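You operate a simulated robot arm through the tools that you are given. There is no shell and no other tool. Be economical: measure what you need, move in short steps, check, and stop when the job is done.

The job below is to be done with a simulated two-armed robot. You get a single attempt, and the scene is never put back.

## Task
Put the two loose dowels in their jar and close it.
Fine: stand the jar on the low step. Set down upright: what you pick out.

Only the result counts: the job must be done as asked and must still hold three seconds after the hand-in. Knocking over, shifting, dropping, spilling or breaking anything else fails it.

## Robot
Two 7-joint arms with two-finger parallel grippers on one trunk, on a base that drives. Base frame: it is fixed to the floor where the robot stands at the start and does not move with it; the origin is under the middle of the robot, x ahead of it, y to its left, z up. Units: mm, rad, N and s.
The left shoulder is at the start at [70, 133, 1151], the right one opposite. With the tool pointing down near the work surface each hand reaches from about 100 to 640 mm from the robot's upright axis, wherever it stands, measured 20 degrees to its own side. Places, roughly: low step on the press bench [700, 0, 900]. Payload 1.57 kg a hand.
The tool frame of a hand sits at the grasp point between the pads (the TCP): z along the fingers, y along the line on which they close. The tips reach 30 mm beyond it. The gripper opens to 80 mm. The fingers are 17 mm wide and 12 mm thick; the gripper's body (40 by 82 mm) begins 80 mm behind the TCP.
Orientation is that of the tool frame in the base frame, as a unit quaternion [w, x, y, z]. With the fingers straight down and closing along the base's y, the tool's x points along the base's -x, its y along +y and its z along -z.

## Interface
- The arms move only by the tool move_arm. It takes "left_plan", "right_plan" or both (then of equal length, played together; a hand with none holds still); each is a list of rows, each an object (a shift or turn left out is 0, a gripper value left out holds the last) with "travel": the shift along the base's x, y, z in mm, a list of three; "dr": the turn, a rotation vector about the base's x, y, z in rad, a list of three; "grip": the gripper command, from -1 (fully open) to 1 (shut), values between in proportion. In form: [{"travel": [tx, ty, tz], "dr": [rx, ry, rz], "grip": grip}, ...]. A call has 1 to 10 rows; each row shifts and turns the commanded pose from where the row before left it. Rows are played at 5 a second. More than 50 mm and 0.15 rad between two rows, or a gripper value outside its range, and nothing of the call is played. Where a pose cannot be reached the arm comes as near as it can. A force on the tool above 50 N (or 10 N above the force at the start of the call, whichever is more), or a blocked arm, ends the call early, and 0.2 s more pass. Each finger travels about 153 mm/s and halts on what it meets, pressing with about 21 N; the grip force reading is that of the motor and also rises with nothing between the fingers. The clock runs only during rows and for 0.2 s after the last one: add rows that do not move to give the fingers time. It gives the time, the measured TCP pose, the force on the tool (base axes), the opening and the grip force at its end, in the units of the frame above (readings bear some noise), with the torque about the TCP (base axes, N m) and any sound that the robot's microphone picked up.
- Cameras (640 x 400 px; columns grow to the right, rows downward): "scene" is now at [139.1, -12.4, 1374.1]; the picture's right is [-0.13, -0.99, 0.00], its down [-0.61, 0.08, -0.79] and it looks along [0.78, -0.10, -0.62] (base axes); focal length 255 px, centre (320, 200). "left" rides on the left gripper at [72, 7, -122] in its tool frame; the picture's right is [-0.09, 1.00, 0.00], its down [-0.84, -0.08, -0.54] and it looks along [-0.54, -0.05, 0.84] (tool axes); focal length 238 px, centre (320, 200). "right" rides on the right gripper at [72, -7, -122] in its tool frame; the picture's right is [0.09, 1.00, 0.00], its down [-0.84, 0.08, -0.54] and it looks along [-0.54, 0.05, 0.84] (tool axes); focal length 238 px, centre (320, 200). There is no depth. A picture from a camera that has moved, and an enlarged one, comes with that camera's place and axes in the base frame and with its lens.
- camera(camera): a new picture of that camera. No time passes.
- move_column(by): slides the trunk up (or, below 0, down) by that many mm; the arms and the scene camera ride with it, the base frame stays. It gives what a move gives, with no picture.
- base_move(legs): drives the robot by 1 to 6 legs, each [ahead, left, turn to the left] in mm, mm and rad, along the robot's own axes; the way and the turn of a leg run together, so that a leg with both is an arc; at most 1500 mm and 3.142 rad a leg. The arms and the cameras ride along, it lands a little off, and it stops where it bumps. It gives what a move gives.
- head_to(pan, tilt): turns the head with the scene camera to pan (to the left, within 1.501 rad either way) and tilt (down, from -0.506 to 1.204), counted from straight ahead of the robot. It gives what a move gives.
- inspect(camera, box): a new picture of the part [left, top, right, bottom] of that camera's present view, enlarged. No time passes.
- job_done(): hands the job in; it is judged then, once.

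Work in short steps. Places have to be worked out from the pictures, the camera data and where the tool is seen: move nearer, look again, correct. Check each grasp and each placing, and mend what went wrong. You have 120 turns and 92 pictures in all, those below and enlarged ones among them. Open the grippers and draw the arms clear of the work before you hand the job in, unless the task says otherwise; then end with one line.

The tools are called after "Call:" as a command line: name --argument value ..., lists and objects as JSON in quotes. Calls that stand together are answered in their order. move_arm: Moves the arms, as the interface text tells. Its arguments: {"type":"object","properties":{"left_plan":{"type":"array","items":{"type":"object","properties":{"travel":{"type":"array","items":{"type":"number"}},"dr":{"type":"array","items":{"type":"number"}},"grip":{"type":"number"}}}},"right_plan":{"type":"array","items":{"type":"object","properties":{"travel":{"type":"array","items":{"type":"number"}},"dr":{"type":"array","items":{"type":"number"}},"grip":{"type":"number"}}}}},"required":[]} The other tools are called the same way: move_column (by) slides the trunk up or down; base_move (legs) drives the base; head_to (pan, tilt) turns the head that bears the scene camera; camera (camera) takes a picture; inspect (camera, box) takes an enlarged picture of a part of a camera's view; job_done () hands the job in.

At the start:

```text
time: 0.0
left_tcp_pos: [480.0, 81.4, 1197.5]
left_tool_rot: [0.0, 0.0, 1.0, 0.001]
left_ft_force: [0.4, -0.3, 1.3]
left_torque: [0.01, -0.01, 0.0]
left_grip_width: 79.9
left_grip_force: 0.1
right_tcp_pos: [462.7, -284.1, 1115.2]
right_tool_rot: [0.0, 0.0, 1.0, 0.0]
right_ft_force: [-0.2, 0.4, -0.4]
right_torque: [0.01, 0.0, -0.02]
right_grip_width: 80.3
right_grip_force: 0.0
trunk travel left (down, up): [-725.0, 215.0]
robot x, y, heading: [-2.3, 1.5, 0.001]
head pan, tilt: [-0.126, 0.667]
```

scene: 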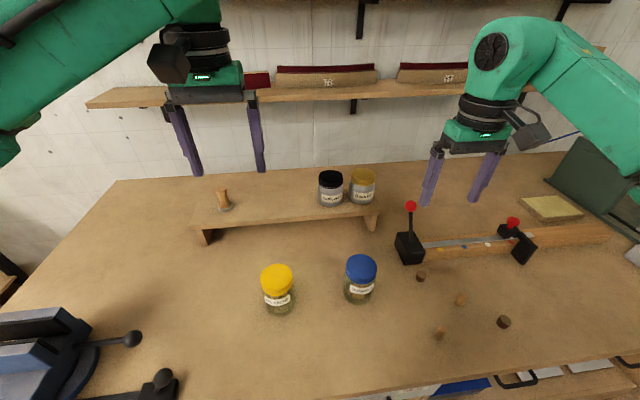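
right: 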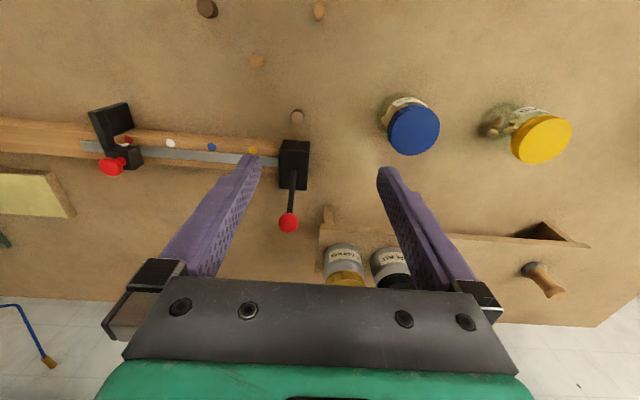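
left: 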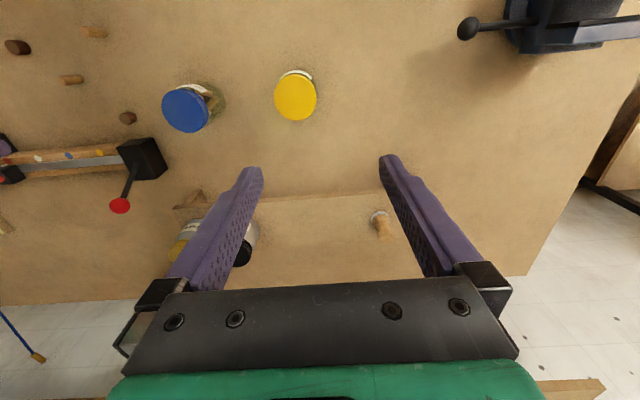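

The scene shows two jars on the bench, two on the step, and four small wooden pieces. I'll enlarge the jars and the pieces to read the labels.

Call:
inspect --camera "scene" --box '[240, 240, 400, 340]'

Call:
inspect --camera "scene" --box '[380, 250, 540, 350]'

Call:
inspect --camera "scene" --box '[300, 160, 396, 220]'

```text
4.00 times, centred on (320, 290) of scene
camera zoom: at [139.1, -12.4, 1374.1], right [-0.13, -0.99, 0.0], down [-0.61, 0.08, -0.79], along [0.78, -0.1, -0.62], focal length 1019 px, centre (320, -160)
```

zoom: 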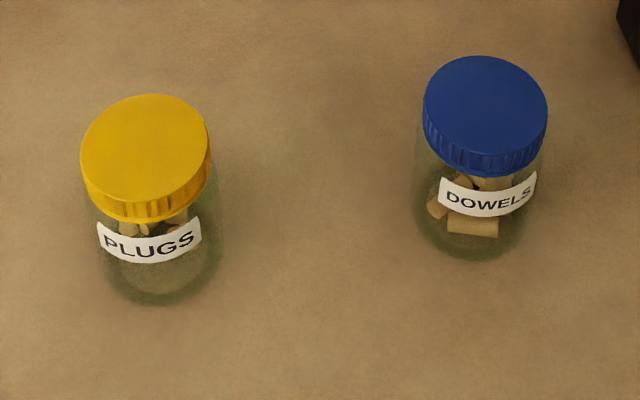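

```text
4.00 times, centred on (460, 300) of scene
camera zoom: at [139.1, -12.4, 1374.1], right [-0.13, -0.99, 0.0], down [-0.61, 0.08, -0.79], along [0.78, -0.1, -0.62], focal length 1019 px, centre (-240, -200)
```

zoom: 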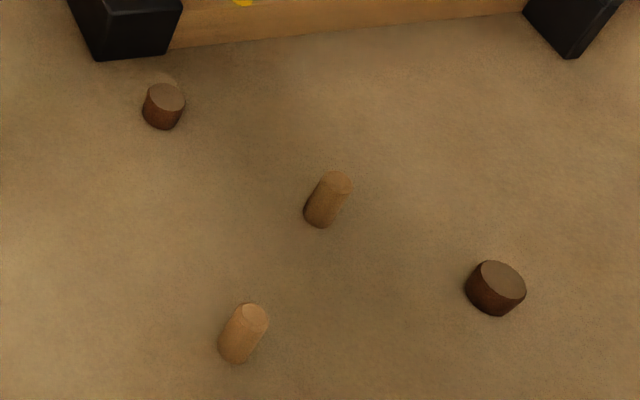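

```text
6.67 times, centred on (348, 190) of scene
camera zoom: at [139.1, -12.4, 1374.1], right [-0.13, -0.99, 0.0], down [-0.61, 0.08, -0.79], along [0.78, -0.1, -0.62], focal length 1699 px, centre (133, 267)
```

zoom: 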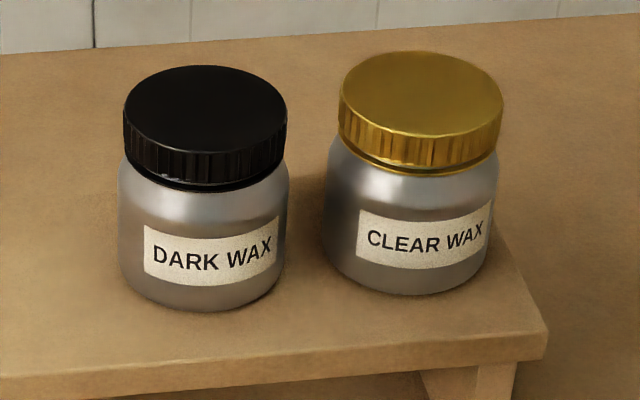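

The dowels jar is the blue-lidded one, at about (479, -148) with its lid top near z = 900. Two upright dowels stand near (353, -297) and (419, -384). I'll bring the right hand above the jar to look down at it, and start tilting the left hand for a body hold.

Call:
move_arm --left_plan '[{"travel": [-10, 0, -8], "dr": [0, -0.131, 0]}, {"travel": [-10, 0, -8], "dr": [0, -0.131, 0]}, {"travel": [-10, 0, -8], "dr": [0, -0.131, 0]}, {"travel": [-10, 0, -8], "dr": [0, -0.131, 0]}, {"travel": [-10, 0, -8], "dr": [0, -0.131, 0]}, {"travel": [-10, 0, -8], "dr": [0, -0.131, 0]}, {"travel": [0, 0, -8], "dr": [0, 0, -0.131]}, {"travel": [0, 0, -8], "dr": [0, 0, -0.131]}, {"travel": [0, 0, -8], "dr": [0, 0, -0.131]}, {"travel": [0, 0, -8], "dr": [0, 0, -0.131]}]' --right_plan '[{"travel": [1.6, 13.6, -9]}, {"travel": [1.6, 13.6, -9]}, {"travel": [1.6, 13.6, -9]}, {"travel": [1.6, 13.6, -9]}, {"travel": [1.6, 13.6, -9]}, {"travel": [1.6, 13.6, -9]}, {"travel": [1.6, 13.6, -9]}, {"travel": [1.6, 13.6, -9]}, {"travel": [1.6, 13.6, -9]}, {"travel": [1.6, 13.6, -9]}]'

Call:
camera --camera "right"

Call:
camera --camera "scene"

Call:
camera --camera "left"

```text
time: 2.2
left_tcp_pos: [438.3, 111.4, 1120.0]
left_tool_rot: [0.371, 0.239, 0.892, -0.1]
left_ft_force: [0.5, -0.4, 0.1]
left_torque: [0.0, 0.0, -0.01]
left_grip_width: 80.0
left_grip_force: 0.1
left hand out of reach, approached as far as the arm can: row 7, 8
right_tcp_pos: [478.2, -146.7, 1025.8]
right_tool_rot: [0.0, 0.0, 1.0, -0.001]
right_ft_force: [0.2, 0.4, -0.4]
right_torque: [-0.02, 0.0, 0.0]
right_grip_width: 79.9
right_grip_force: 0.0
trunk travel left (down, up): [-725.0, 215.0]
robot x, y, heading: [-0.8, 0.6, 0.003]
head pan, tilt: [-0.126, 0.667]
```

```text
85 pictures are left
camera right: at [406.7, -152.6, 1148.8], right [-0.09, 1.0, 0.0], down [0.84, 0.08, 0.54], along [0.54, 0.05, -0.84], focal length 238 px, centre (320, 200)
```

right: 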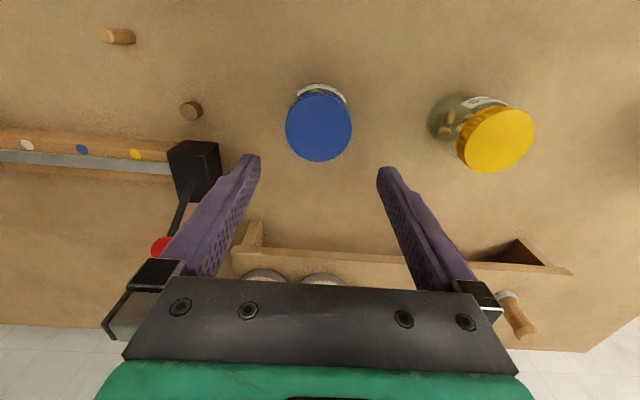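

```text
84 pictures are left
camera scene: at [139.9, -11.0, 1374.1], right [-0.13, -0.99, 0.0], down [-0.61, 0.08, -0.79], along [0.78, -0.1, -0.62], focal length 255 px, centre (320, 200)
```

scene: 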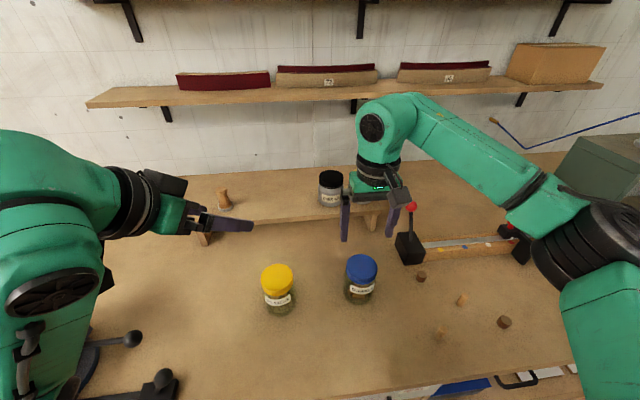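

```text
83 pictures are left
camera left: at [322.8, 184.7, 1154.5], right [0.56, 0.83, 0.06], down [0.14, -0.17, 0.98], along [0.82, -0.53, -0.21], focal length 238 px, centre (320, 200)
```

left: 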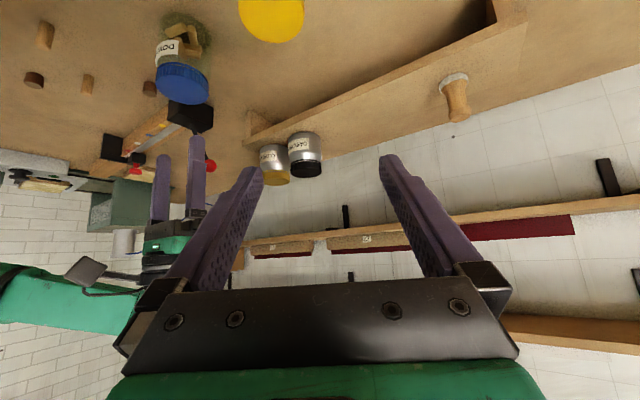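

The left hand is tilted about 45° with an azimuth of -30°. The lid centre measures about (477, -146), top near 905. I'll bring the left hand to a standoff in front-left of the jar.

Call:
move_arm --left_plan '[{"travel": [-14, -25, -30], "dr": [-0.0117, -0.0202, 0]}, {"travel": [-14, -30, -30], "dr": [-0.0117, -0.0202, 0]}, {"travel": [-14, -35, -30], "dr": [-0.0117, -0.0202, 0]}, {"travel": [-14, -35, -30], "dr": [-0.0117, -0.0202, 0]}, {"travel": [0, -38, -30], "dr": [-0.0117, -0.0202, 0]}, {"travel": [0, -39, -30], "dr": [-0.0117, -0.0202, 0]}]'

Call:
camera --camera "left"

Call:
camera --camera "scene"

```text
time: 3.6
left_tcp_pos: [397.0, -97.4, 941.9]
left_tool_rot: [0.432, 0.232, 0.864, -0.115]
left_ft_force: [-0.4, -0.9, -0.4]
left_torque: [0.0, 0.01, 0.0]
left_grip_width: 80.0
left_grip_force: 0.0
left hand out of reach, approached as far as the arm can: row 1
right_tcp_pos: [477.5, -147.9, 1026.7]
right_tool_rot: [0.0, 0.0, 1.0, -0.001]
right_ft_force: [0.0, 0.2, -0.6]
right_torque: [0.04, 0.01, -0.02]
right_grip_width: 79.9
right_grip_force: 0.0
trunk travel left (down, up): [-725.0, 215.0]
robot x, y, heading: [-2.4, 1.2, -0.001]
head pan, tilt: [-0.126, 0.667]
```

```text
82 pictures are left
camera left: at [278.6, -22.2, 957.4], right [0.55, 0.83, 0.07], down [0.02, -0.1, 0.99], along [0.84, -0.54, -0.07], focal length 238 px, centre (320, 200)
```

left: 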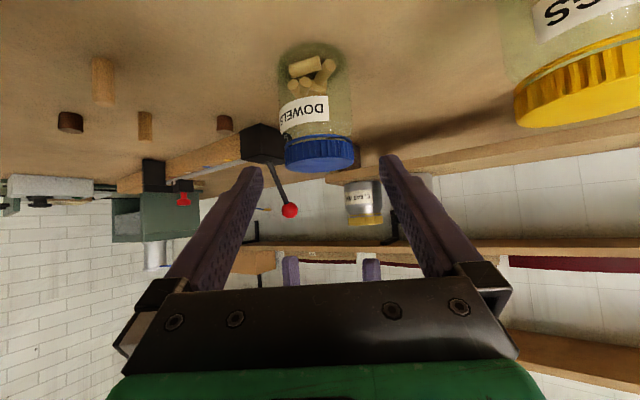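

```text
81 pictures are left
camera scene: at [138.9, -13.4, 1374.2], right [-0.13, -0.99, 0.0], down [-0.61, 0.08, -0.79], along [0.78, -0.1, -0.62], focal length 255 px, centre (320, 200)
```

scene: 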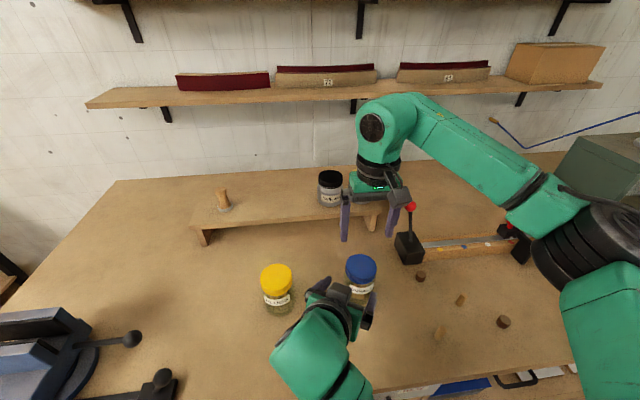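

The left camera gives a good (inverted) side view of the jar. I'll enlarge it to measure lid and glass widths before committing to a grasp.

Call:
inspect --camera "left" --box '[240, 30, 400, 130]'

Call:
inspect --camera "left" --box '[240, 90, 400, 190]'

```text
4.00 times, centred on (320, 80) of left
camera zoom: at [278.6, -22.2, 957.4], right [0.55, 0.83, 0.07], down [0.02, -0.1, 0.99], along [0.84, -0.54, -0.07], focal length 953 px, centre (320, 680)
```

zoom: 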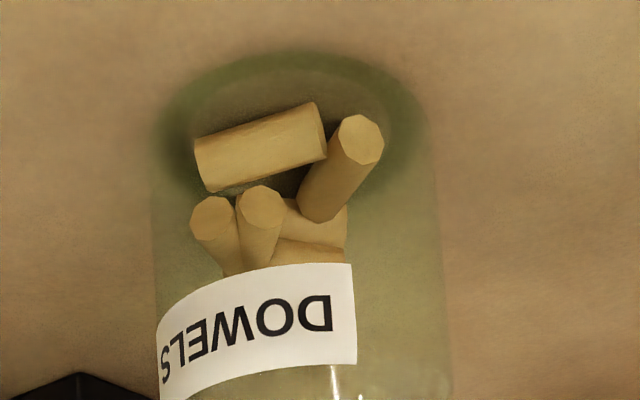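

```text
4.00 times, centred on (320, 140) of left
camera zoom: at [278.6, -22.2, 957.4], right [0.55, 0.83, 0.07], down [0.02, -0.1, 0.99], along [0.84, -0.54, -0.07], focal length 953 px, centre (320, 440)
```

zoom: 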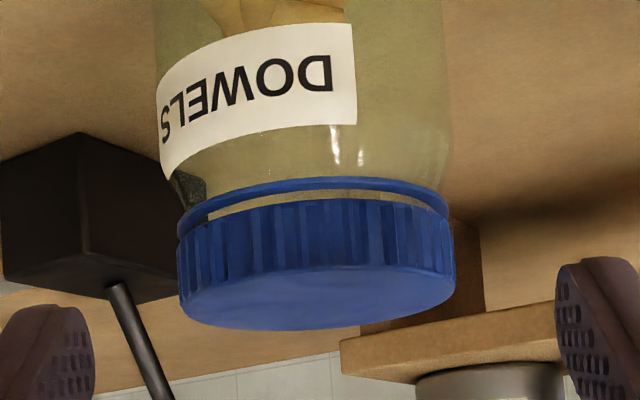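

Glass is about 72 mm wide and the lid about 68 mm, so it fits the 80 mm opening. I'll lower the left hand at the standoff to z≈836.

Call:
move_arm --left_plan '[{"travel": [-1, -0.5, -36]}, {"travel": [-1, -0.5, -36]}, {"travel": [0, 0, -34]}, {"travel": [0, 0, 0]}]'

Call:
camera --camera "left"

```text
time: 4.6
left_tcp_pos: [396.7, -96.7, 835.3]
left_tool_rot: [0.431, 0.232, 0.864, -0.116]
left_ft_force: [0.3, -1.2, -0.7]
left_torque: [0.02, -0.04, 0.01]
left_grip_width: 80.0
left_grip_force: 0.1
right_tcp_pos: [477.4, -148.4, 1026.4]
right_tool_rot: [0.0, 0.0, 1.0, 0.0]
right_ft_force: [-0.3, 0.2, -1.1]
right_torque: [-0.02, -0.02, -0.01]
right_grip_width: 80.2
right_grip_force: 0.0
trunk travel left (down, up): [-725.0, 215.0]
robot x, y, heading: [-1.2, -0.9, 0.002]
head pan, tilt: [-0.126, 0.667]
```

```text
78 pictures are left
camera left: at [278.0, -22.3, 850.7], right [0.55, 0.83, 0.07], down [0.02, -0.1, 0.99], along [0.84, -0.54, -0.07], focal length 238 px, centre (320, 200)
```

left: 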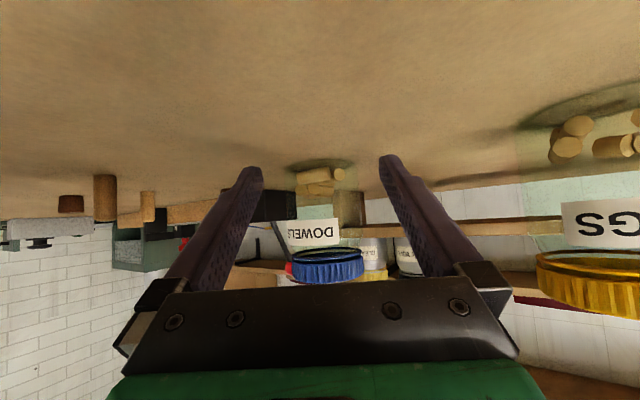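

The jar axis is confirmed at (477.3, -146.6). I'll correct the lateral offset slightly, then slide the open fingers around the glass.

Call:
move_arm --left_plan '[{"travel": [-1.5, -2.5, 0]}, {"travel": [20.5, -11.8, 0]}, {"travel": [20.5, -11.8, 0]}, {"travel": [20.5, -11.8, 0]}, {"travel": [20.5, -11.8, 0]}, {"travel": [0, 0, 0]}]'

Call:
camera --camera "left"

Call:
camera --camera "right"

```text
time: 5.9
left_tcp_pos: [464.3, -134.9, 825.2]
left_tool_rot: [0.435, 0.245, 0.86, -0.105]
left_ft_force: [-27.6, 0.2, 33.6]
left_torque: [-1.53, 1.07, -1.37]
left_grip_width: 79.9
left_grip_force: 0.1
right_tcp_pos: [470.9, -145.7, 1030.5]
right_tool_rot: [0.003, 0.001, 1.0, -0.003]
right_ft_force: [0.4, 0.1, -0.3]
right_torque: [-0.05, 0.06, 0.03]
right_grip_width: 79.8
right_grip_force: 0.1
trunk travel left (down, up): [-725.0, 215.0]
robot x, y, heading: [-0.1, -1.9, 0.004]
head pan, tilt: [-0.126, 0.667]
stopped in row 6 (left hand): the force on the tool passed its limit (the readings are from after the stop); the commanded pose is now the measured one
```

```text
77 pictures are left
camera left: at [347.1, -57.7, 841.4], right [0.56, 0.82, 0.11], down [0.0, -0.13, 0.99], along [0.83, -0.55, -0.07], focal length 238 px, centre (320, 200)
```

left: 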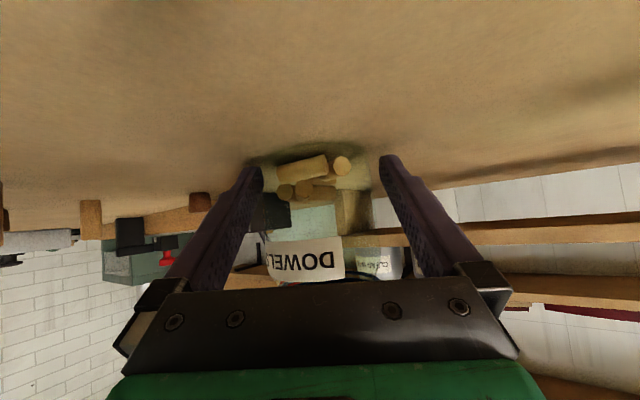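

```text
76 pictures are left
camera right: at [397.6, -151.5, 1152.6], right [-0.09, 1.0, 0.0], down [0.83, 0.08, 0.55], along [0.55, 0.05, -0.84], focal length 238 px, centre (320, 200)
```

right: 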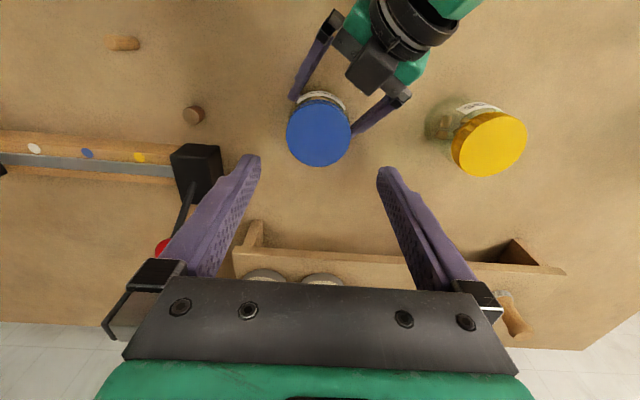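

The left hand stopped about 18 mm short with a force, and it sank about 10 mm, so something may be touching the bench. I'll look at the scene.

Call:
camera --camera "scene"

Call:
inspect --camera "right" --box '[260, 0, 452, 120]'

```text
75 pictures are left
camera scene: at [129.6, -8.7, 1375.3], right [-0.13, -0.99, 0.0], down [-0.61, 0.08, -0.79], along [0.78, -0.1, -0.61], focal length 255 px, centre (320, 200)
```

scene: 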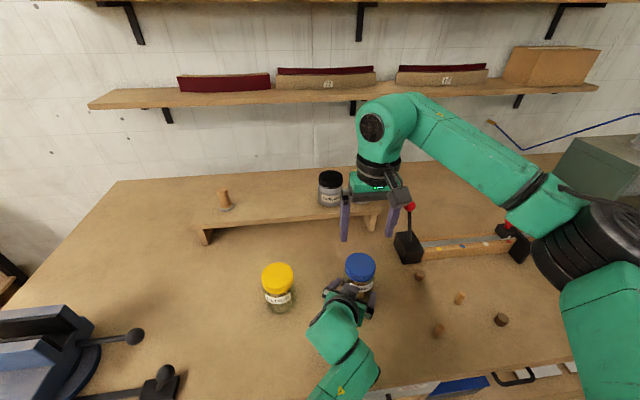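

```text
3.33 times, centred on (356, 60) of right
camera zoom: at [397.6, -151.5, 1152.6], right [-0.09, 1.0, 0.0], down [0.83, 0.08, 0.55], along [0.55, 0.05, -0.84], focal length 794 px, centre (200, 667)
```

zoom: 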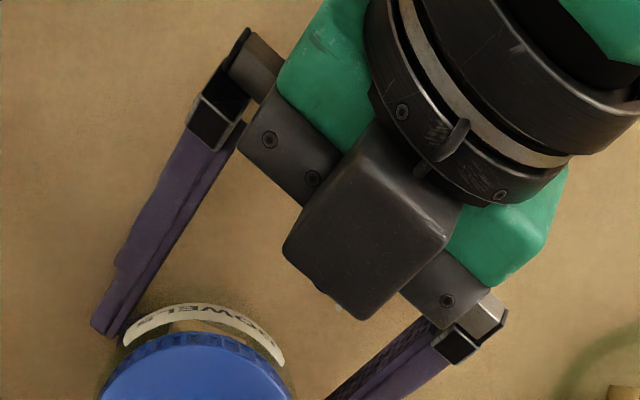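

The scene camera itself moved back about 9 mm, so the trunk is being pushed, probably by the left elbow or forearm against the bench edge. I'll tilt the head down to see the left arm.

Call:
head_to --pan 0.2 --tilt 1.2

Call:
camera --camera "scene"

```text
time: 6.9
left_tcp_pos: [465.8, -133.8, 825.6]
left_tool_rot: [0.435, 0.246, 0.86, -0.103]
left_ft_force: [-15.0, -2.2, 37.0]
left_torque: [-1.76, 0.57, -0.73]
left_grip_width: 79.9
left_grip_force: 0.1
right_tcp_pos: [468.0, -146.6, 1031.4]
right_tool_rot: [0.004, 0.0, 1.0, -0.001]
right_ft_force: [0.9, 0.1, -0.1]
right_torque: [0.04, 0.0, 0.0]
right_grip_width: 80.2
right_grip_force: 0.0
trunk travel left (down, up): [-725.0, 215.0]
robot x, y, heading: [-1.8, -0.5, 0.004]
head pan, tilt: [0.201, 1.201]
```

```text
73 pictures are left
camera scene: at [98.0, 11.0, 1336.2], right [0.2, -0.98, 0.0], down [-0.91, -0.18, -0.37], along [0.36, 0.07, -0.93], focal length 255 px, centre (320, 200)
```

scene: 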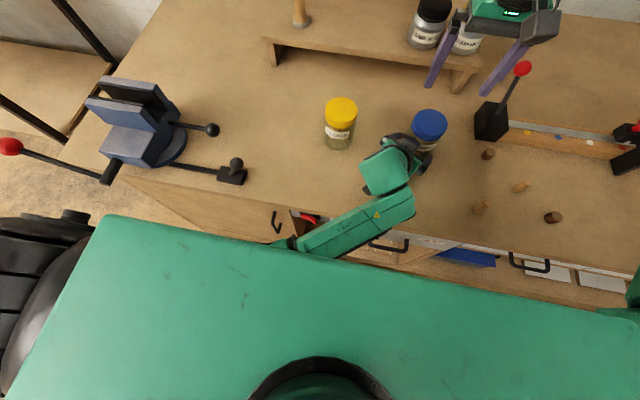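

The left forearm comes up from below and rests on the bench edge, because the elbow is low. I'll back out along the same line, lift, then raise the trunk and back the base up to give the arm room.

Call:
move_arm --left_plan '[{"travel": [-12, 7, 5]}, {"travel": [-18, 10.4, 3]}, {"travel": [-18, 10.4, 2]}, {"travel": [-18, 10.4, 0]}, {"travel": [-5, 5, 30]}, {"travel": [0, 5, 40]}, {"travel": [0, 5, 40]}, {"travel": [0, 10, 40]}, {"travel": [0, 20, 40]}]'

Call:
camera --camera "scene"

```text
time: 9.1
left_tcp_pos: [397.3, -33.2, 983.7]
left_tool_rot: [0.405, 0.27, 0.872, -0.049]
left_ft_force: [-0.4, -0.1, -0.8]
left_torque: [-0.04, -0.01, -0.04]
left_grip_width: 80.1
left_grip_force: 0.1
right_tcp_pos: [476.6, -147.7, 1026.9]
right_tool_rot: [0.001, 0.001, 1.0, 0.0]
right_ft_force: [0.3, 0.0, 0.1]
right_torque: [0.02, 0.01, -0.04]
right_grip_width: 79.8
right_grip_force: 0.1
trunk travel left (down, up): [-725.0, 215.0]
robot x, y, heading: [1.4, 0.5, -0.006]
head pan, tilt: [0.201, 1.201]
stopped in row 9 (left hand): the arm was blocked; the commanded pose is now the measured one
```

```text
72 pictures are left
camera scene: at [107.4, 8.9, 1335.3], right [0.2, -0.98, 0.0], down [-0.91, -0.18, -0.36], along [0.36, 0.07, -0.93], focal length 255 px, centre (320, 200)
```

scene: 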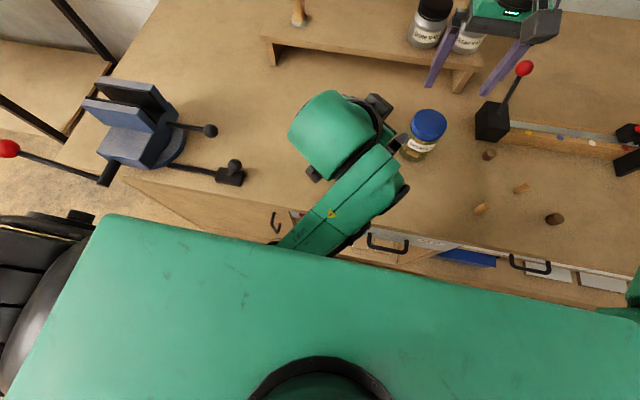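

The yellow jar is hidden behind the left hand (the hand is well above it). The arm is blocked in this folded pose, so I'll back the base up 120 mm and raise the trunk.

Call:
base_move --legs '[[-120, 0, 0]]'

Call:
move_column --by 150

Call:
camera --camera "scene"

```text
time: 10.3
left_tcp_pos: [278.2, -33.7, 982.6]
left_tool_rot: [0.403, 0.27, 0.873, -0.049]
left_ft_force: [0.2, 0.7, 0.1]
left_torque: [0.0, 0.01, -0.02]
left_grip_width: 80.0
left_grip_force: 0.1
right_tcp_pos: [357.3, -148.3, 1026.9]
right_tool_rot: [0.0, 0.0, 1.0, 0.0]
right_ft_force: [-0.1, -0.4, 0.2]
right_torque: [-0.01, 0.0, -0.03]
right_grip_width: 80.2
right_grip_force: 0.1
trunk travel left (down, up): [-725.0, 215.0]
robot x, y, heading: [-118.6, 4.7, 0.0]
head pan, tilt: [0.201, 1.201]
```

```text
time: 12.1
left_tcp_pos: [275.7, -33.2, 1133.1]
left_tool_rot: [0.405, 0.271, 0.872, -0.05]
left_ft_force: [-0.4, -0.7, 0.3]
left_torque: [0.0, 0.01, -0.01]
left_grip_width: 80.1
left_grip_force: 0.0
right_tcp_pos: [356.1, -148.9, 1176.3]
right_tool_rot: [0.0, 0.001, 1.0, 0.0]
right_ft_force: [0.3, -0.4, -0.9]
right_torque: [0.0, 0.0, 0.01]
right_grip_width: 79.9
right_grip_force: 0.0
trunk travel left (down, up): [-875.0, 65.0]
robot x, y, heading: [-124.7, 1.2, -0.0]
head pan, tilt: [0.201, 1.201]
```

```text
71 pictures are left
camera scene: at [-12.7, 9.5, 1485.3], right [0.2, -0.98, 0.0], down [-0.91, -0.18, -0.36], along [0.35, 0.07, -0.93], focal length 255 px, centre (320, 200)
```

scene: 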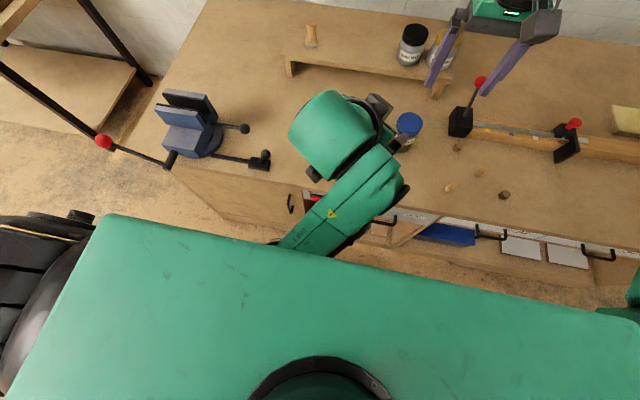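

Now I'll swing the left hand out to the left and forward to unfold the elbow, then look again.

Call:
move_arm --left_plan '[{"travel": [16, 36, 17]}, {"travel": [16, 36, 17]}, {"travel": [16, 36, 17]}, {"travel": [16, 36, 17]}, {"travel": [0, 0, 0]}]'

Call:
camera --camera "scene"

```text
time: 13.3
left_tcp_pos: [340.4, 110.8, 1203.7]
left_tool_rot: [0.405, 0.271, 0.872, -0.05]
left_ft_force: [0.4, -1.1, 1.7]
left_torque: [0.0, 0.0, 0.0]
left_grip_width: 79.7
left_grip_force: 0.1
right_tcp_pos: [357.4, -147.8, 1177.8]
right_tool_rot: [0.001, 0.001, 1.0, 0.0]
right_ft_force: [-0.5, -1.0, 0.2]
right_torque: [0.0, -0.01, -0.03]
right_grip_width: 80.2
right_grip_force: 0.0
trunk travel left (down, up): [-875.0, 65.0]
robot x, y, heading: [-120.7, -0.1, -0.002]
head pan, tilt: [0.201, 1.201]
```

```text
70 pictures are left
camera scene: at [-13.1, 9.2, 1485.3], right [0.2, -0.98, 0.0], down [-0.91, -0.18, -0.36], along [0.36, 0.07, -0.93], focal length 255 px, centre (320, 200)
```

scene: 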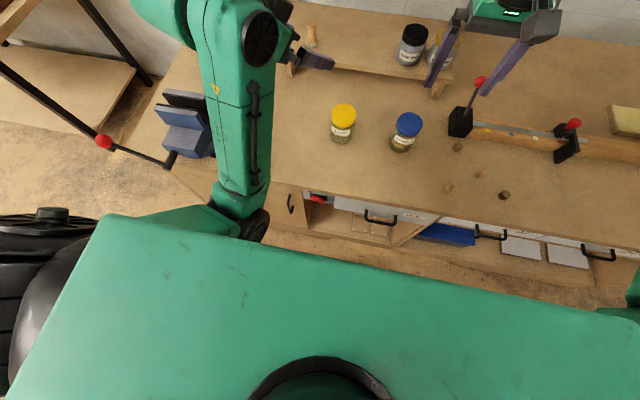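

The arm is unfolded. I'll send the right hand forward out of the way, then level the left hand's roll and turn it to azimuth -40° while lowering toward a standoff.

Call:
move_arm --right_plan '[{"travel": [30, -13, -20]}, {"travel": [30, -13, -20]}, {"travel": [30, -13, -20]}, {"travel": [30, -13, -20]}, {"travel": [0, 0, 0]}, {"travel": [0, 0, 0]}, {"travel": [0, 0, 0]}, {"travel": [0, 0, 0]}, {"travel": [0, 0, 0]}, {"travel": [0, 0, 0]}]' --left_plan '[{"travel": [0, 0, 0], "dr": [-0.061, 0.0275, 0.06]}, {"travel": [0, 0, 0], "dr": [-0.061, 0.0275, 0.06]}, {"travel": [0, 0, 0], "dr": [0, 0, -0.135]}, {"travel": [0, 0, 0], "dr": [0, 0, -0.135]}, {"travel": [9, -20, -40]}, {"travel": [9, -25, -40]}, {"travel": [9, -28, -37]}, {"travel": [9, -28, -37]}, {"travel": [9, -28, -37]}, {"travel": [9, -28, -37]}]'

Call:
camera --camera "scene"

```text
time: 15.5
left_tcp_pos: [393.6, -46.1, 971.6]
left_tool_rot: [0.383, 0.309, 0.859, -0.139]
left_ft_force: [-0.1, -0.3, 0.0]
left_torque: [-0.01, -0.01, 0.02]
left_grip_width: 79.9
left_grip_force: 0.1
right_tcp_pos: [469.0, -198.0, 1101.7]
right_tool_rot: [0.0, 0.001, 1.0, 0.002]
right_ft_force: [0.2, -0.7, 0.1]
right_torque: [0.04, 0.04, 0.0]
right_grip_width: 80.0
right_grip_force: 0.0
right hand out of reach, approached as far as the arm can: row 4
trunk travel left (down, up): [-875.0, 65.0]
robot x, y, heading: [-122.3, 0.8, -0.001]
head pan, tilt: [0.201, 1.201]
```

```text
69 pictures are left
camera scene: at [-11.5, 8.4, 1485.2], right [0.2, -0.98, 0.0], down [-0.91, -0.18, -0.36], along [0.35, 0.07, -0.93], focal length 255 px, centre (320, 200)
```

scene: 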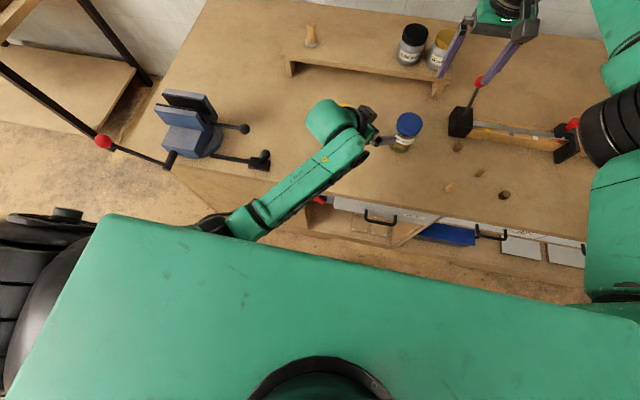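

The right hand is at its reach limit here, so I'll draw the left hand up and back a bit. Then I'll bring the base forward 50 mm and the trunk down 70 mm as a compromise.

Call:
move_arm --left_plan '[{"travel": [-25, 5, 30]}, {"travel": [-25, 5, 30]}, {"travel": [0, 0, 0]}]' --right_plan '[{"travel": [-25, 0, 0]}, {"travel": [-25, 0, 0]}, {"travel": [0, 0, 0]}]'

Call:
base_move --legs '[[50, 0, 0]]'

Call:
move_column --by -70

Call:
camera --camera "left"

```text
time: 16.3
left_tcp_pos: [346.7, -34.1, 1033.3]
left_tool_rot: [0.382, 0.309, 0.86, -0.139]
left_ft_force: [-0.5, 1.0, 0.5]
left_torque: [-0.02, -0.02, -0.04]
left_grip_width: 80.2
left_grip_force: 0.1
right_tcp_pos: [419.7, -196.1, 1101.6]
right_tool_rot: [0.0, 0.0, 1.0, 0.0]
right_ft_force: [-0.2, 0.4, 0.1]
right_torque: [0.0, 0.01, 0.01]
right_grip_width: 80.0
right_grip_force: 0.1
trunk travel left (down, up): [-875.0, 65.0]
robot x, y, heading: [-121.5, -0.1, 0.0]
head pan, tilt: [0.201, 1.201]
```

```text
time: 17.2
left_tcp_pos: [386.4, -35.0, 1036.3]
left_tool_rot: [0.386, 0.31, 0.858, -0.137]
left_ft_force: [-0.7, 1.0, 0.7]
left_torque: [0.04, 0.02, 0.0]
left_grip_width: 80.2
left_grip_force: 0.0
right_tcp_pos: [459.0, -196.4, 1106.5]
right_tool_rot: [0.003, 0.001, 1.0, 0.0]
right_ft_force: [-0.4, 0.5, 0.1]
right_torque: [0.02, -0.08, 0.02]
right_grip_width: 80.1
right_grip_force: 0.1
trunk travel left (down, up): [-875.0, 65.0]
robot x, y, heading: [-74.7, 3.0, -0.006]
head pan, tilt: [0.201, 1.201]
```

```text
time: 18.3
left_tcp_pos: [393.5, -35.0, 963.7]
left_tool_rot: [0.383, 0.31, 0.859, -0.138]
left_ft_force: [-1.0, -1.0, 0.5]
left_torque: [-0.02, -0.01, -0.01]
left_grip_width: 79.8
left_grip_force: 0.1
right_tcp_pos: [466.8, -196.3, 1033.1]
right_tool_rot: [0.001, 0.001, 1.0, 0.0]
right_ft_force: [0.5, -0.8, -0.3]
right_torque: [0.02, 0.02, 0.01]
right_grip_width: 79.8
right_grip_force: 0.0
trunk travel left (down, up): [-805.0, 135.0]
robot x, y, heading: [-71.5, -1.4, -0.0]
head pan, tilt: [0.201, 1.201]
```

```text
68 pictures are left
camera left: at [290.5, 57.6, 991.4], right [0.68, 0.73, 0.07], down [0.07, -0.16, 0.98], along [0.73, -0.67, -0.16], focal length 238 px, centre (320, 200)
```

left: 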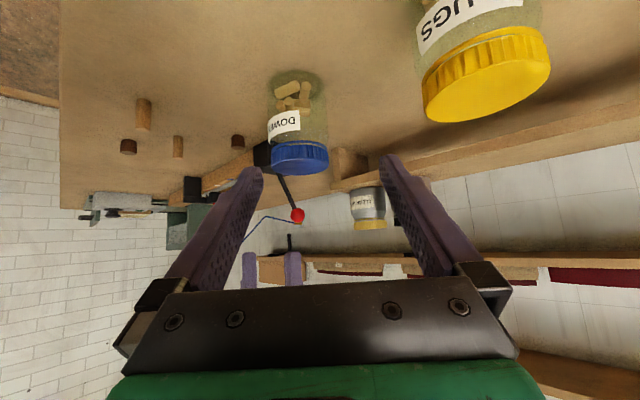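

The jar is still at (477, -147). I'll lower the left hand to the new standoff about (400, -83, 836).

Call:
move_arm --left_plan '[{"travel": [2, -24, -30]}, {"travel": [3, -24, -30]}, {"travel": [2, 0, -34]}, {"travel": [0, 0, -33]}, {"travel": [0, 0, 0]}]'

Call:
camera --camera "left"

Call:
camera --camera "scene"

```text
time: 19.5
left_tcp_pos: [399.6, -82.5, 836.3]
left_tool_rot: [0.383, 0.309, 0.859, -0.138]
left_ft_force: [-0.7, 0.1, -0.6]
left_torque: [0.02, -0.01, 0.03]
left_grip_width: 79.8
left_grip_force: 0.0
right_tcp_pos: [467.2, -196.3, 1033.2]
right_tool_rot: [0.0, 0.001, 1.0, -0.001]
right_ft_force: [0.5, -0.2, -0.2]
right_torque: [0.01, 0.01, -0.01]
right_grip_width: 80.1
right_grip_force: 0.1
trunk travel left (down, up): [-805.0, 135.0]
robot x, y, heading: [-71.7, 0.7, 0.001]
head pan, tilt: [0.201, 1.201]
```

```text
67 pictures are left
camera left: at [297.8, 8.2, 864.3], right [0.68, 0.73, 0.07], down [0.07, -0.16, 0.98], along [0.73, -0.67, -0.16], focal length 238 px, centre (320, 200)
```

left: 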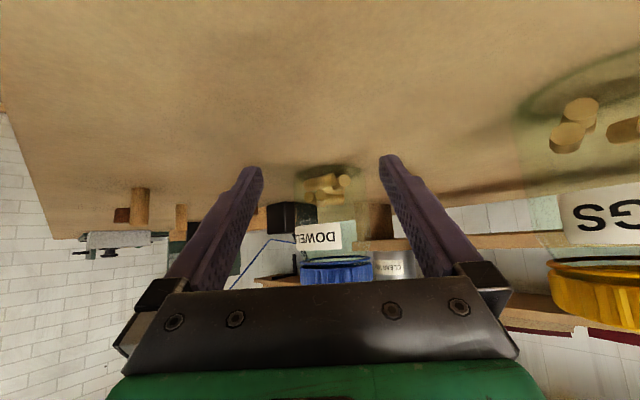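

```text
66 pictures are left
camera scene: at [36.1, 9.3, 1415.3], right [0.2, -0.98, 0.0], down [-0.91, -0.18, -0.36], along [0.36, 0.07, -0.93], focal length 255 px, centre (320, 200)
```

scene: 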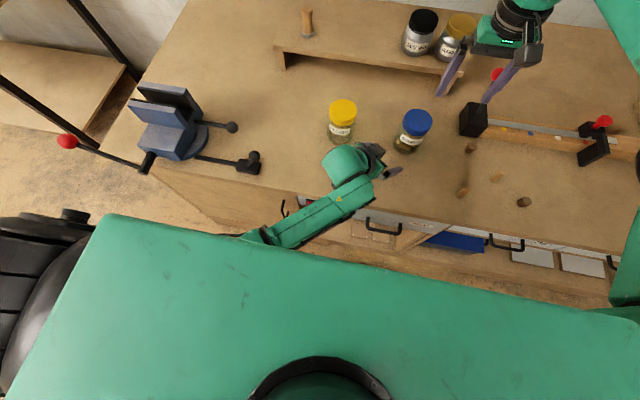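

The jar looks slightly to the positive side of the closing line. I'll enlarge to measure the offset precisely.

Call:
inspect --camera "left" --box '[256, 150, 416, 250]'

Call:
inspect --camera "right" --box '[240, 60, 480, 210]'

```text
4.00 times, centred on (336, 200) of left
camera zoom: at [297.8, 8.2, 864.3], right [0.68, 0.73, 0.07], down [0.07, -0.16, 0.98], along [0.73, -0.67, -0.16], focal length 953 px, centre (256, 200)
```

zoom: 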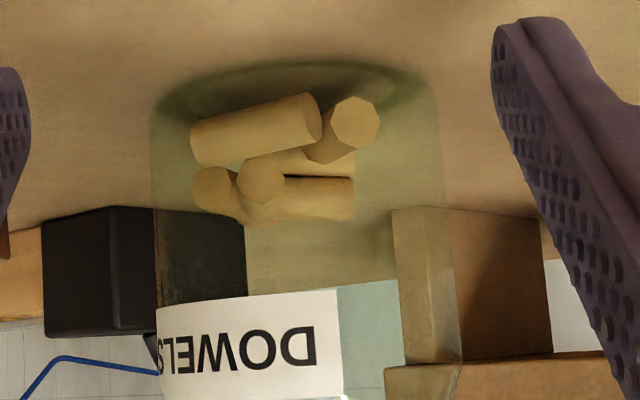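

```text
2.67 times, centred on (360, 135) of right
camera zoom: at [395.8, -202.8, 1155.0], right [-0.09, 1.0, 0.0], down [0.84, 0.08, 0.54], along [0.54, 0.05, -0.84], focal length 636 px, centre (213, 373)
```

zoom: 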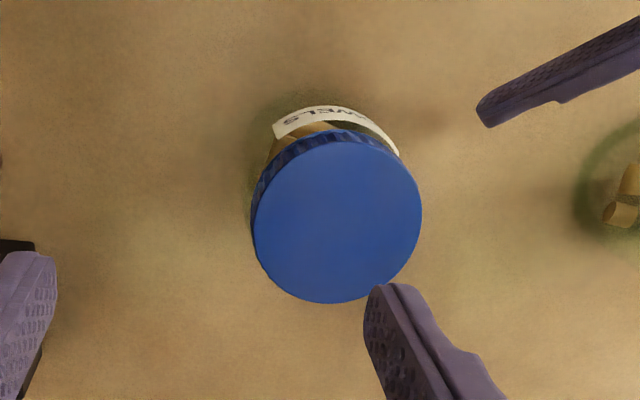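

Estimates put the jar within about 2 mm of the closing line, so I'll shift about 1.5 mm and slide in.

Call:
move_arm --left_plan '[{"travel": [1, 1.2, 0]}, {"travel": [15.4, -12.8, 0]}, {"travel": [15, -12.5, 0]}, {"travel": [15, -12.5, 0]}, {"travel": [15, -12.5, 0]}, {"travel": [15, -12.3, 0]}, {"travel": [0, 0, 0]}]'

Call:
camera --camera "right"

Call:
camera --camera "left"

```text
time: 21.1
left_tcp_pos: [486.6, -96.8, 829.1]
left_tool_rot: [0.388, 0.307, 0.863, -0.103]
left_ft_force: [-18.7, 14.5, 31.6]
left_torque: [-0.86, 0.98, -1.0]
left_grip_width: 78.6
left_grip_force: 0.0
right_tcp_pos: [459.8, -191.5, 1037.8]
right_tool_rot: [0.004, -0.001, 1.0, -0.001]
right_ft_force: [0.2, -0.3, 1.1]
right_torque: [0.0, 0.02, -0.01]
right_grip_width: 79.8
right_grip_force: 0.1
trunk travel left (down, up): [-805.0, 135.0]
robot x, y, heading: [-72.3, 4.0, -0.002]
head pan, tilt: [0.201, 1.201]
stopped in row 7 (left hand): the force on the tool passed its limit (the readings are from after the stop); the commanded pose is now the measured one
```

```text
63 pictures are left
camera right: at [386.8, -197.1, 1159.5], right [-0.09, 1.0, 0.0], down [0.83, 0.08, 0.55], along [0.55, 0.05, -0.84], focal length 238 px, centre (320, 200)
```

right: 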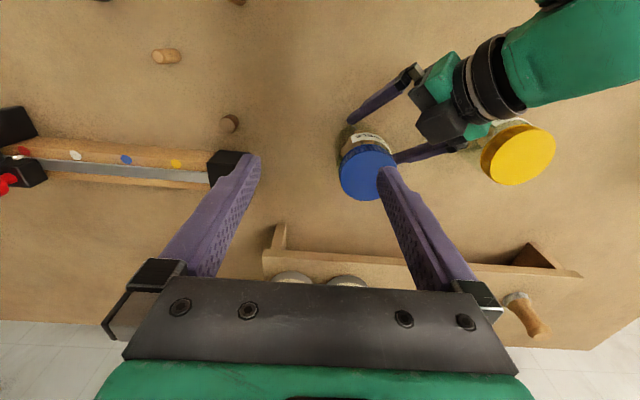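

```text
62 pictures are left
camera left: at [379.5, -11.3, 858.9], right [0.65, 0.75, 0.13], down [0.05, -0.21, 0.98], along [0.75, -0.63, -0.18], focal length 238 px, centre (320, 200)
```

left: 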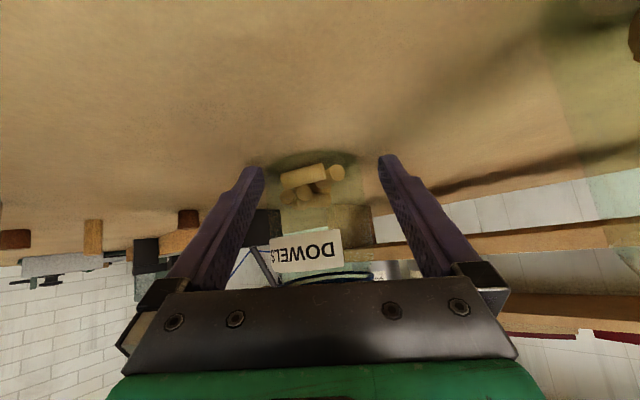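

It was blocked and deflected again, toward the yellow jar. I need to see what the arm is touching before moving.

Call:
camera --camera "scene"

Call:
inspect --camera "right" --box '[320, 0, 640, 200]'

```text
61 pictures are left
camera scene: at [24.5, 14.7, 1416.0], right [0.2, -0.98, 0.0], down [-0.91, -0.19, -0.37], along [0.36, 0.07, -0.93], focal length 255 px, centre (320, 200)
```

scene: 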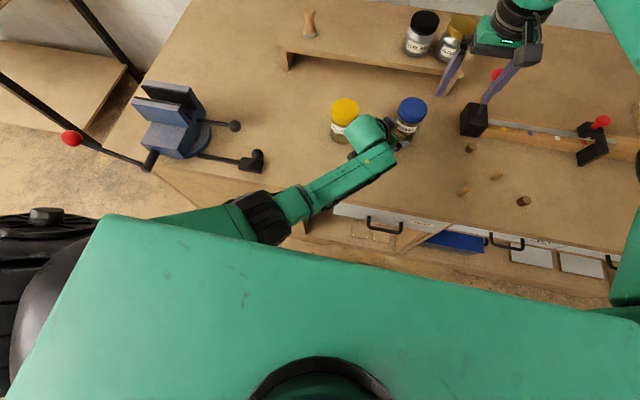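

```text
2.00 times, centred on (480, 100) of right
camera zoom: at [386.8, -197.1, 1159.5], right [-0.09, 1.0, 0.0], down [0.83, 0.08, 0.55], along [0.55, 0.05, -0.84], focal length 477 px, centre (0, 400)
```

zoom: 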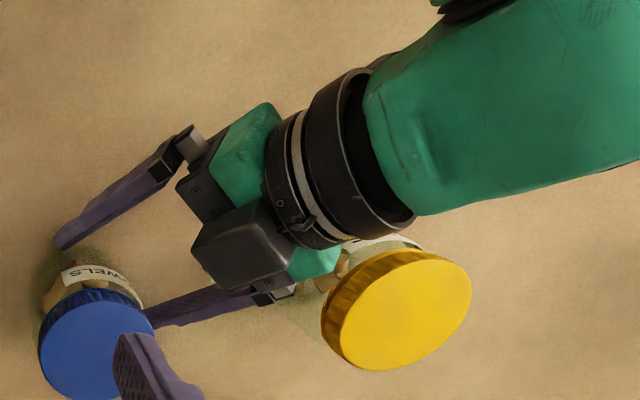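

The blue jar got pushed to about (508, -130) and the forearm was again wedged on the bench edge. Left-hand body grasps on the bench don't work from here. I'll back out along -x, away from the yellow jar, and lift, then use an in-air handover instead.

Call:
move_arm --left_plan '[{"travel": [-12, 0, 3]}, {"travel": [-15, 0, 3]}, {"travel": [-20, 0, 3]}, {"travel": [-20, 0, 5]}, {"travel": [-20, 0, 15]}, {"travel": [-10, 0, 35]}, {"travel": [-5, 5, 40]}, {"travel": [0, 10, 45]}, {"travel": [0, 15, 45]}]'

Call:
camera --camera "scene"

Call:
camera --camera "right"

```text
time: 23.1
left_tcp_pos: [386.9, -72.8, 1017.2]
left_tool_rot: [0.381, 0.308, 0.866, -0.103]
left_ft_force: [-0.3, 0.3, 0.3]
left_torque: [0.01, -0.02, 0.02]
left_grip_width: 79.9
left_grip_force: 0.1
right_tcp_pos: [468.2, -194.6, 1032.4]
right_tool_rot: [-0.001, 0.0, 1.0, 0.0]
right_ft_force: [0.1, 0.1, -0.9]
right_torque: [-0.02, 0.0, -0.03]
right_grip_width: 80.0
right_grip_force: 0.1
trunk travel left (down, up): [-805.0, 135.0]
robot x, y, heading: [-74.9, 1.5, 0.004]
head pan, tilt: [0.201, 1.201]
```

```text
59 pictures are left
camera scene: at [35.7, 10.3, 1415.3], right [0.2, -0.98, 0.0], down [-0.91, -0.19, -0.36], along [0.35, 0.07, -0.93], focal length 255 px, centre (320, 200)
```

scene: 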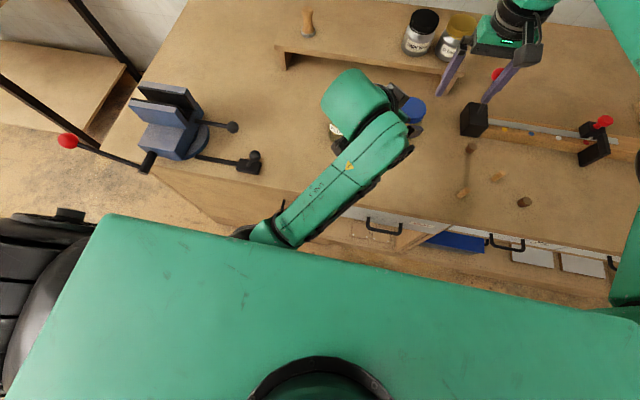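

```text
58 pictures are left
camera right: at [395.7, -201.1, 1155.0], right [-0.09, 1.0, 0.0], down [0.84, 0.08, 0.54], along [0.54, 0.05, -0.84], focal length 238 px, centre (320, 200)
```

right: 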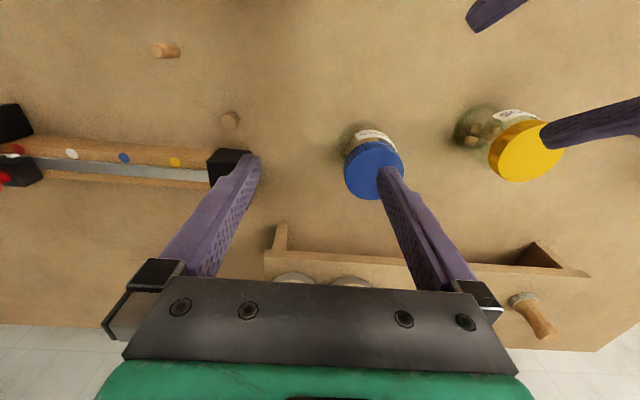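

The jar still stands, now at about (510, -128). I'll move the left hand up and out, and bring the right hand over the jar's lid.

Call:
move_arm --left_plan '[{"travel": [-10, 25, 30]}, {"travel": [-10, 35, 30]}, {"travel": [0, 40, 30]}, {"travel": [0, 40, 25]}, {"travel": [0, 40, 20]}, {"travel": [0, 0, 0]}]' --right_plan '[{"travel": [8, 13, -10]}, {"travel": [8, 13, -10]}, {"travel": [8, 13, -10]}, {"travel": [9, 14, -10]}, {"travel": [9, 14, -10]}, {"travel": [0, 0, 0]}]'

Call:
inspect --camera "right" --box '[200, 50, 440, 200]'

Call:
camera --camera "scene"

```text
time: 24.5
left_tcp_pos: [369.8, 104.6, 1151.7]
left_tool_rot: [0.38, 0.309, 0.866, -0.103]
left_ft_force: [0.6, -0.3, 0.0]
left_torque: [0.0, 0.03, 0.03]
left_grip_width: 80.0
left_grip_force: 0.1
left hand out of reach, approached as far as the arm can: row 5
right_tcp_pos: [508.6, -127.1, 981.5]
right_tool_rot: [0.001, 0.0, 1.0, 0.0]
right_ft_force: [0.5, -0.9, -0.9]
right_torque: [0.05, 0.01, 0.0]
right_grip_width: 79.9
right_grip_force: 0.1
trunk travel left (down, up): [-805.0, 135.0]
robot x, y, heading: [-73.6, -1.1, 0.001]
head pan, tilt: [0.201, 1.201]
```

```text
2.67 times, centred on (320, 125) of right
camera zoom: at [437.1, -135.8, 1104.6], right [-0.09, 1.0, 0.0], down [0.84, 0.08, 0.54], along [0.54, 0.05, -0.84], focal length 636 px, centre (320, 400)
```

zoom: 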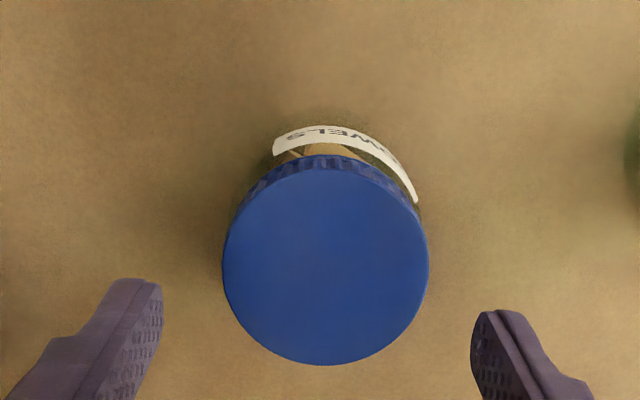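

```text
56 pictures are left
camera scene: at [35.3, 8.2, 1415.4], right [0.2, -0.98, 0.0], down [-0.91, -0.19, -0.36], along [0.36, 0.07, -0.93], focal length 255 px, centre (320, 200)
```

scene: 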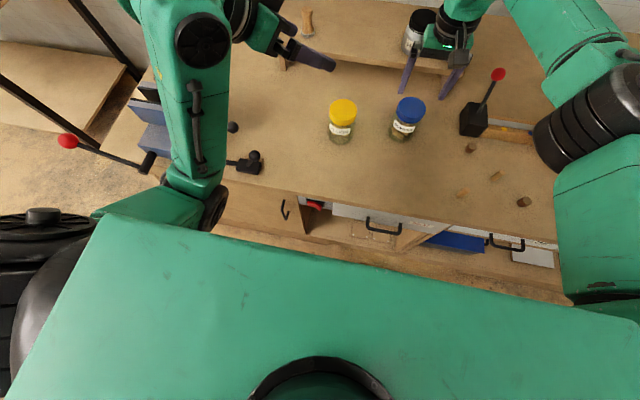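

The lid is at (511, -127), directly under the right hand, and the yellow jar hasn't moved. I'll lower until the tips reach the lid's lower edge and close on the lid.

Call:
move_arm --right_plan '[{"travel": [1, 0, -22]}, {"travel": [1, 0, -22]}, {"travel": [0, 0, -20]}, {"travel": [0, 0, 0], "grip": 1}, {"travel": [0, 0, 0], "grip": 1}, {"travel": [0, 0, 0], "grip": 1}]'

Call:
camera --camera "right"

```text
time: 25.9
left_tcp_pos: [368.5, 106.7, 1151.7]
left_tool_rot: [0.381, 0.307, 0.866, -0.102]
left_ft_force: [0.0, -0.8, 0.4]
left_torque: [-0.01, -0.04, 0.06]
left_grip_width: 79.9
left_grip_force: 0.0
right_tcp_pos: [510.5, -126.8, 918.3]
right_tool_rot: [0.001, 0.0, 1.0, 0.001]
right_ft_force: [-0.1, 0.5, 2.9]
right_torque: [-0.15, -0.05, 0.02]
right_grip_width: 66.0
right_grip_force: 21.1
trunk travel left (down, up): [-805.0, 135.0]
robot x, y, heading: [-71.5, -0.5, -0.002]
head pan, tilt: [0.201, 1.201]
```

```text
55 pictures are left
camera right: at [439.7, -133.8, 1040.7], right [-0.09, 1.0, 0.0], down [0.84, 0.08, 0.54], along [0.54, 0.05, -0.84], focal length 238 px, centre (320, 200)
```

right: 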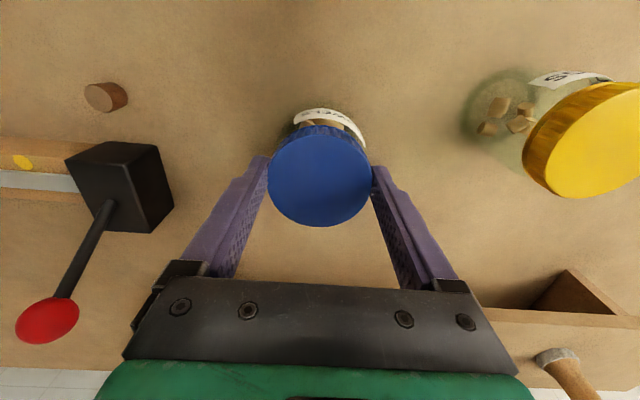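

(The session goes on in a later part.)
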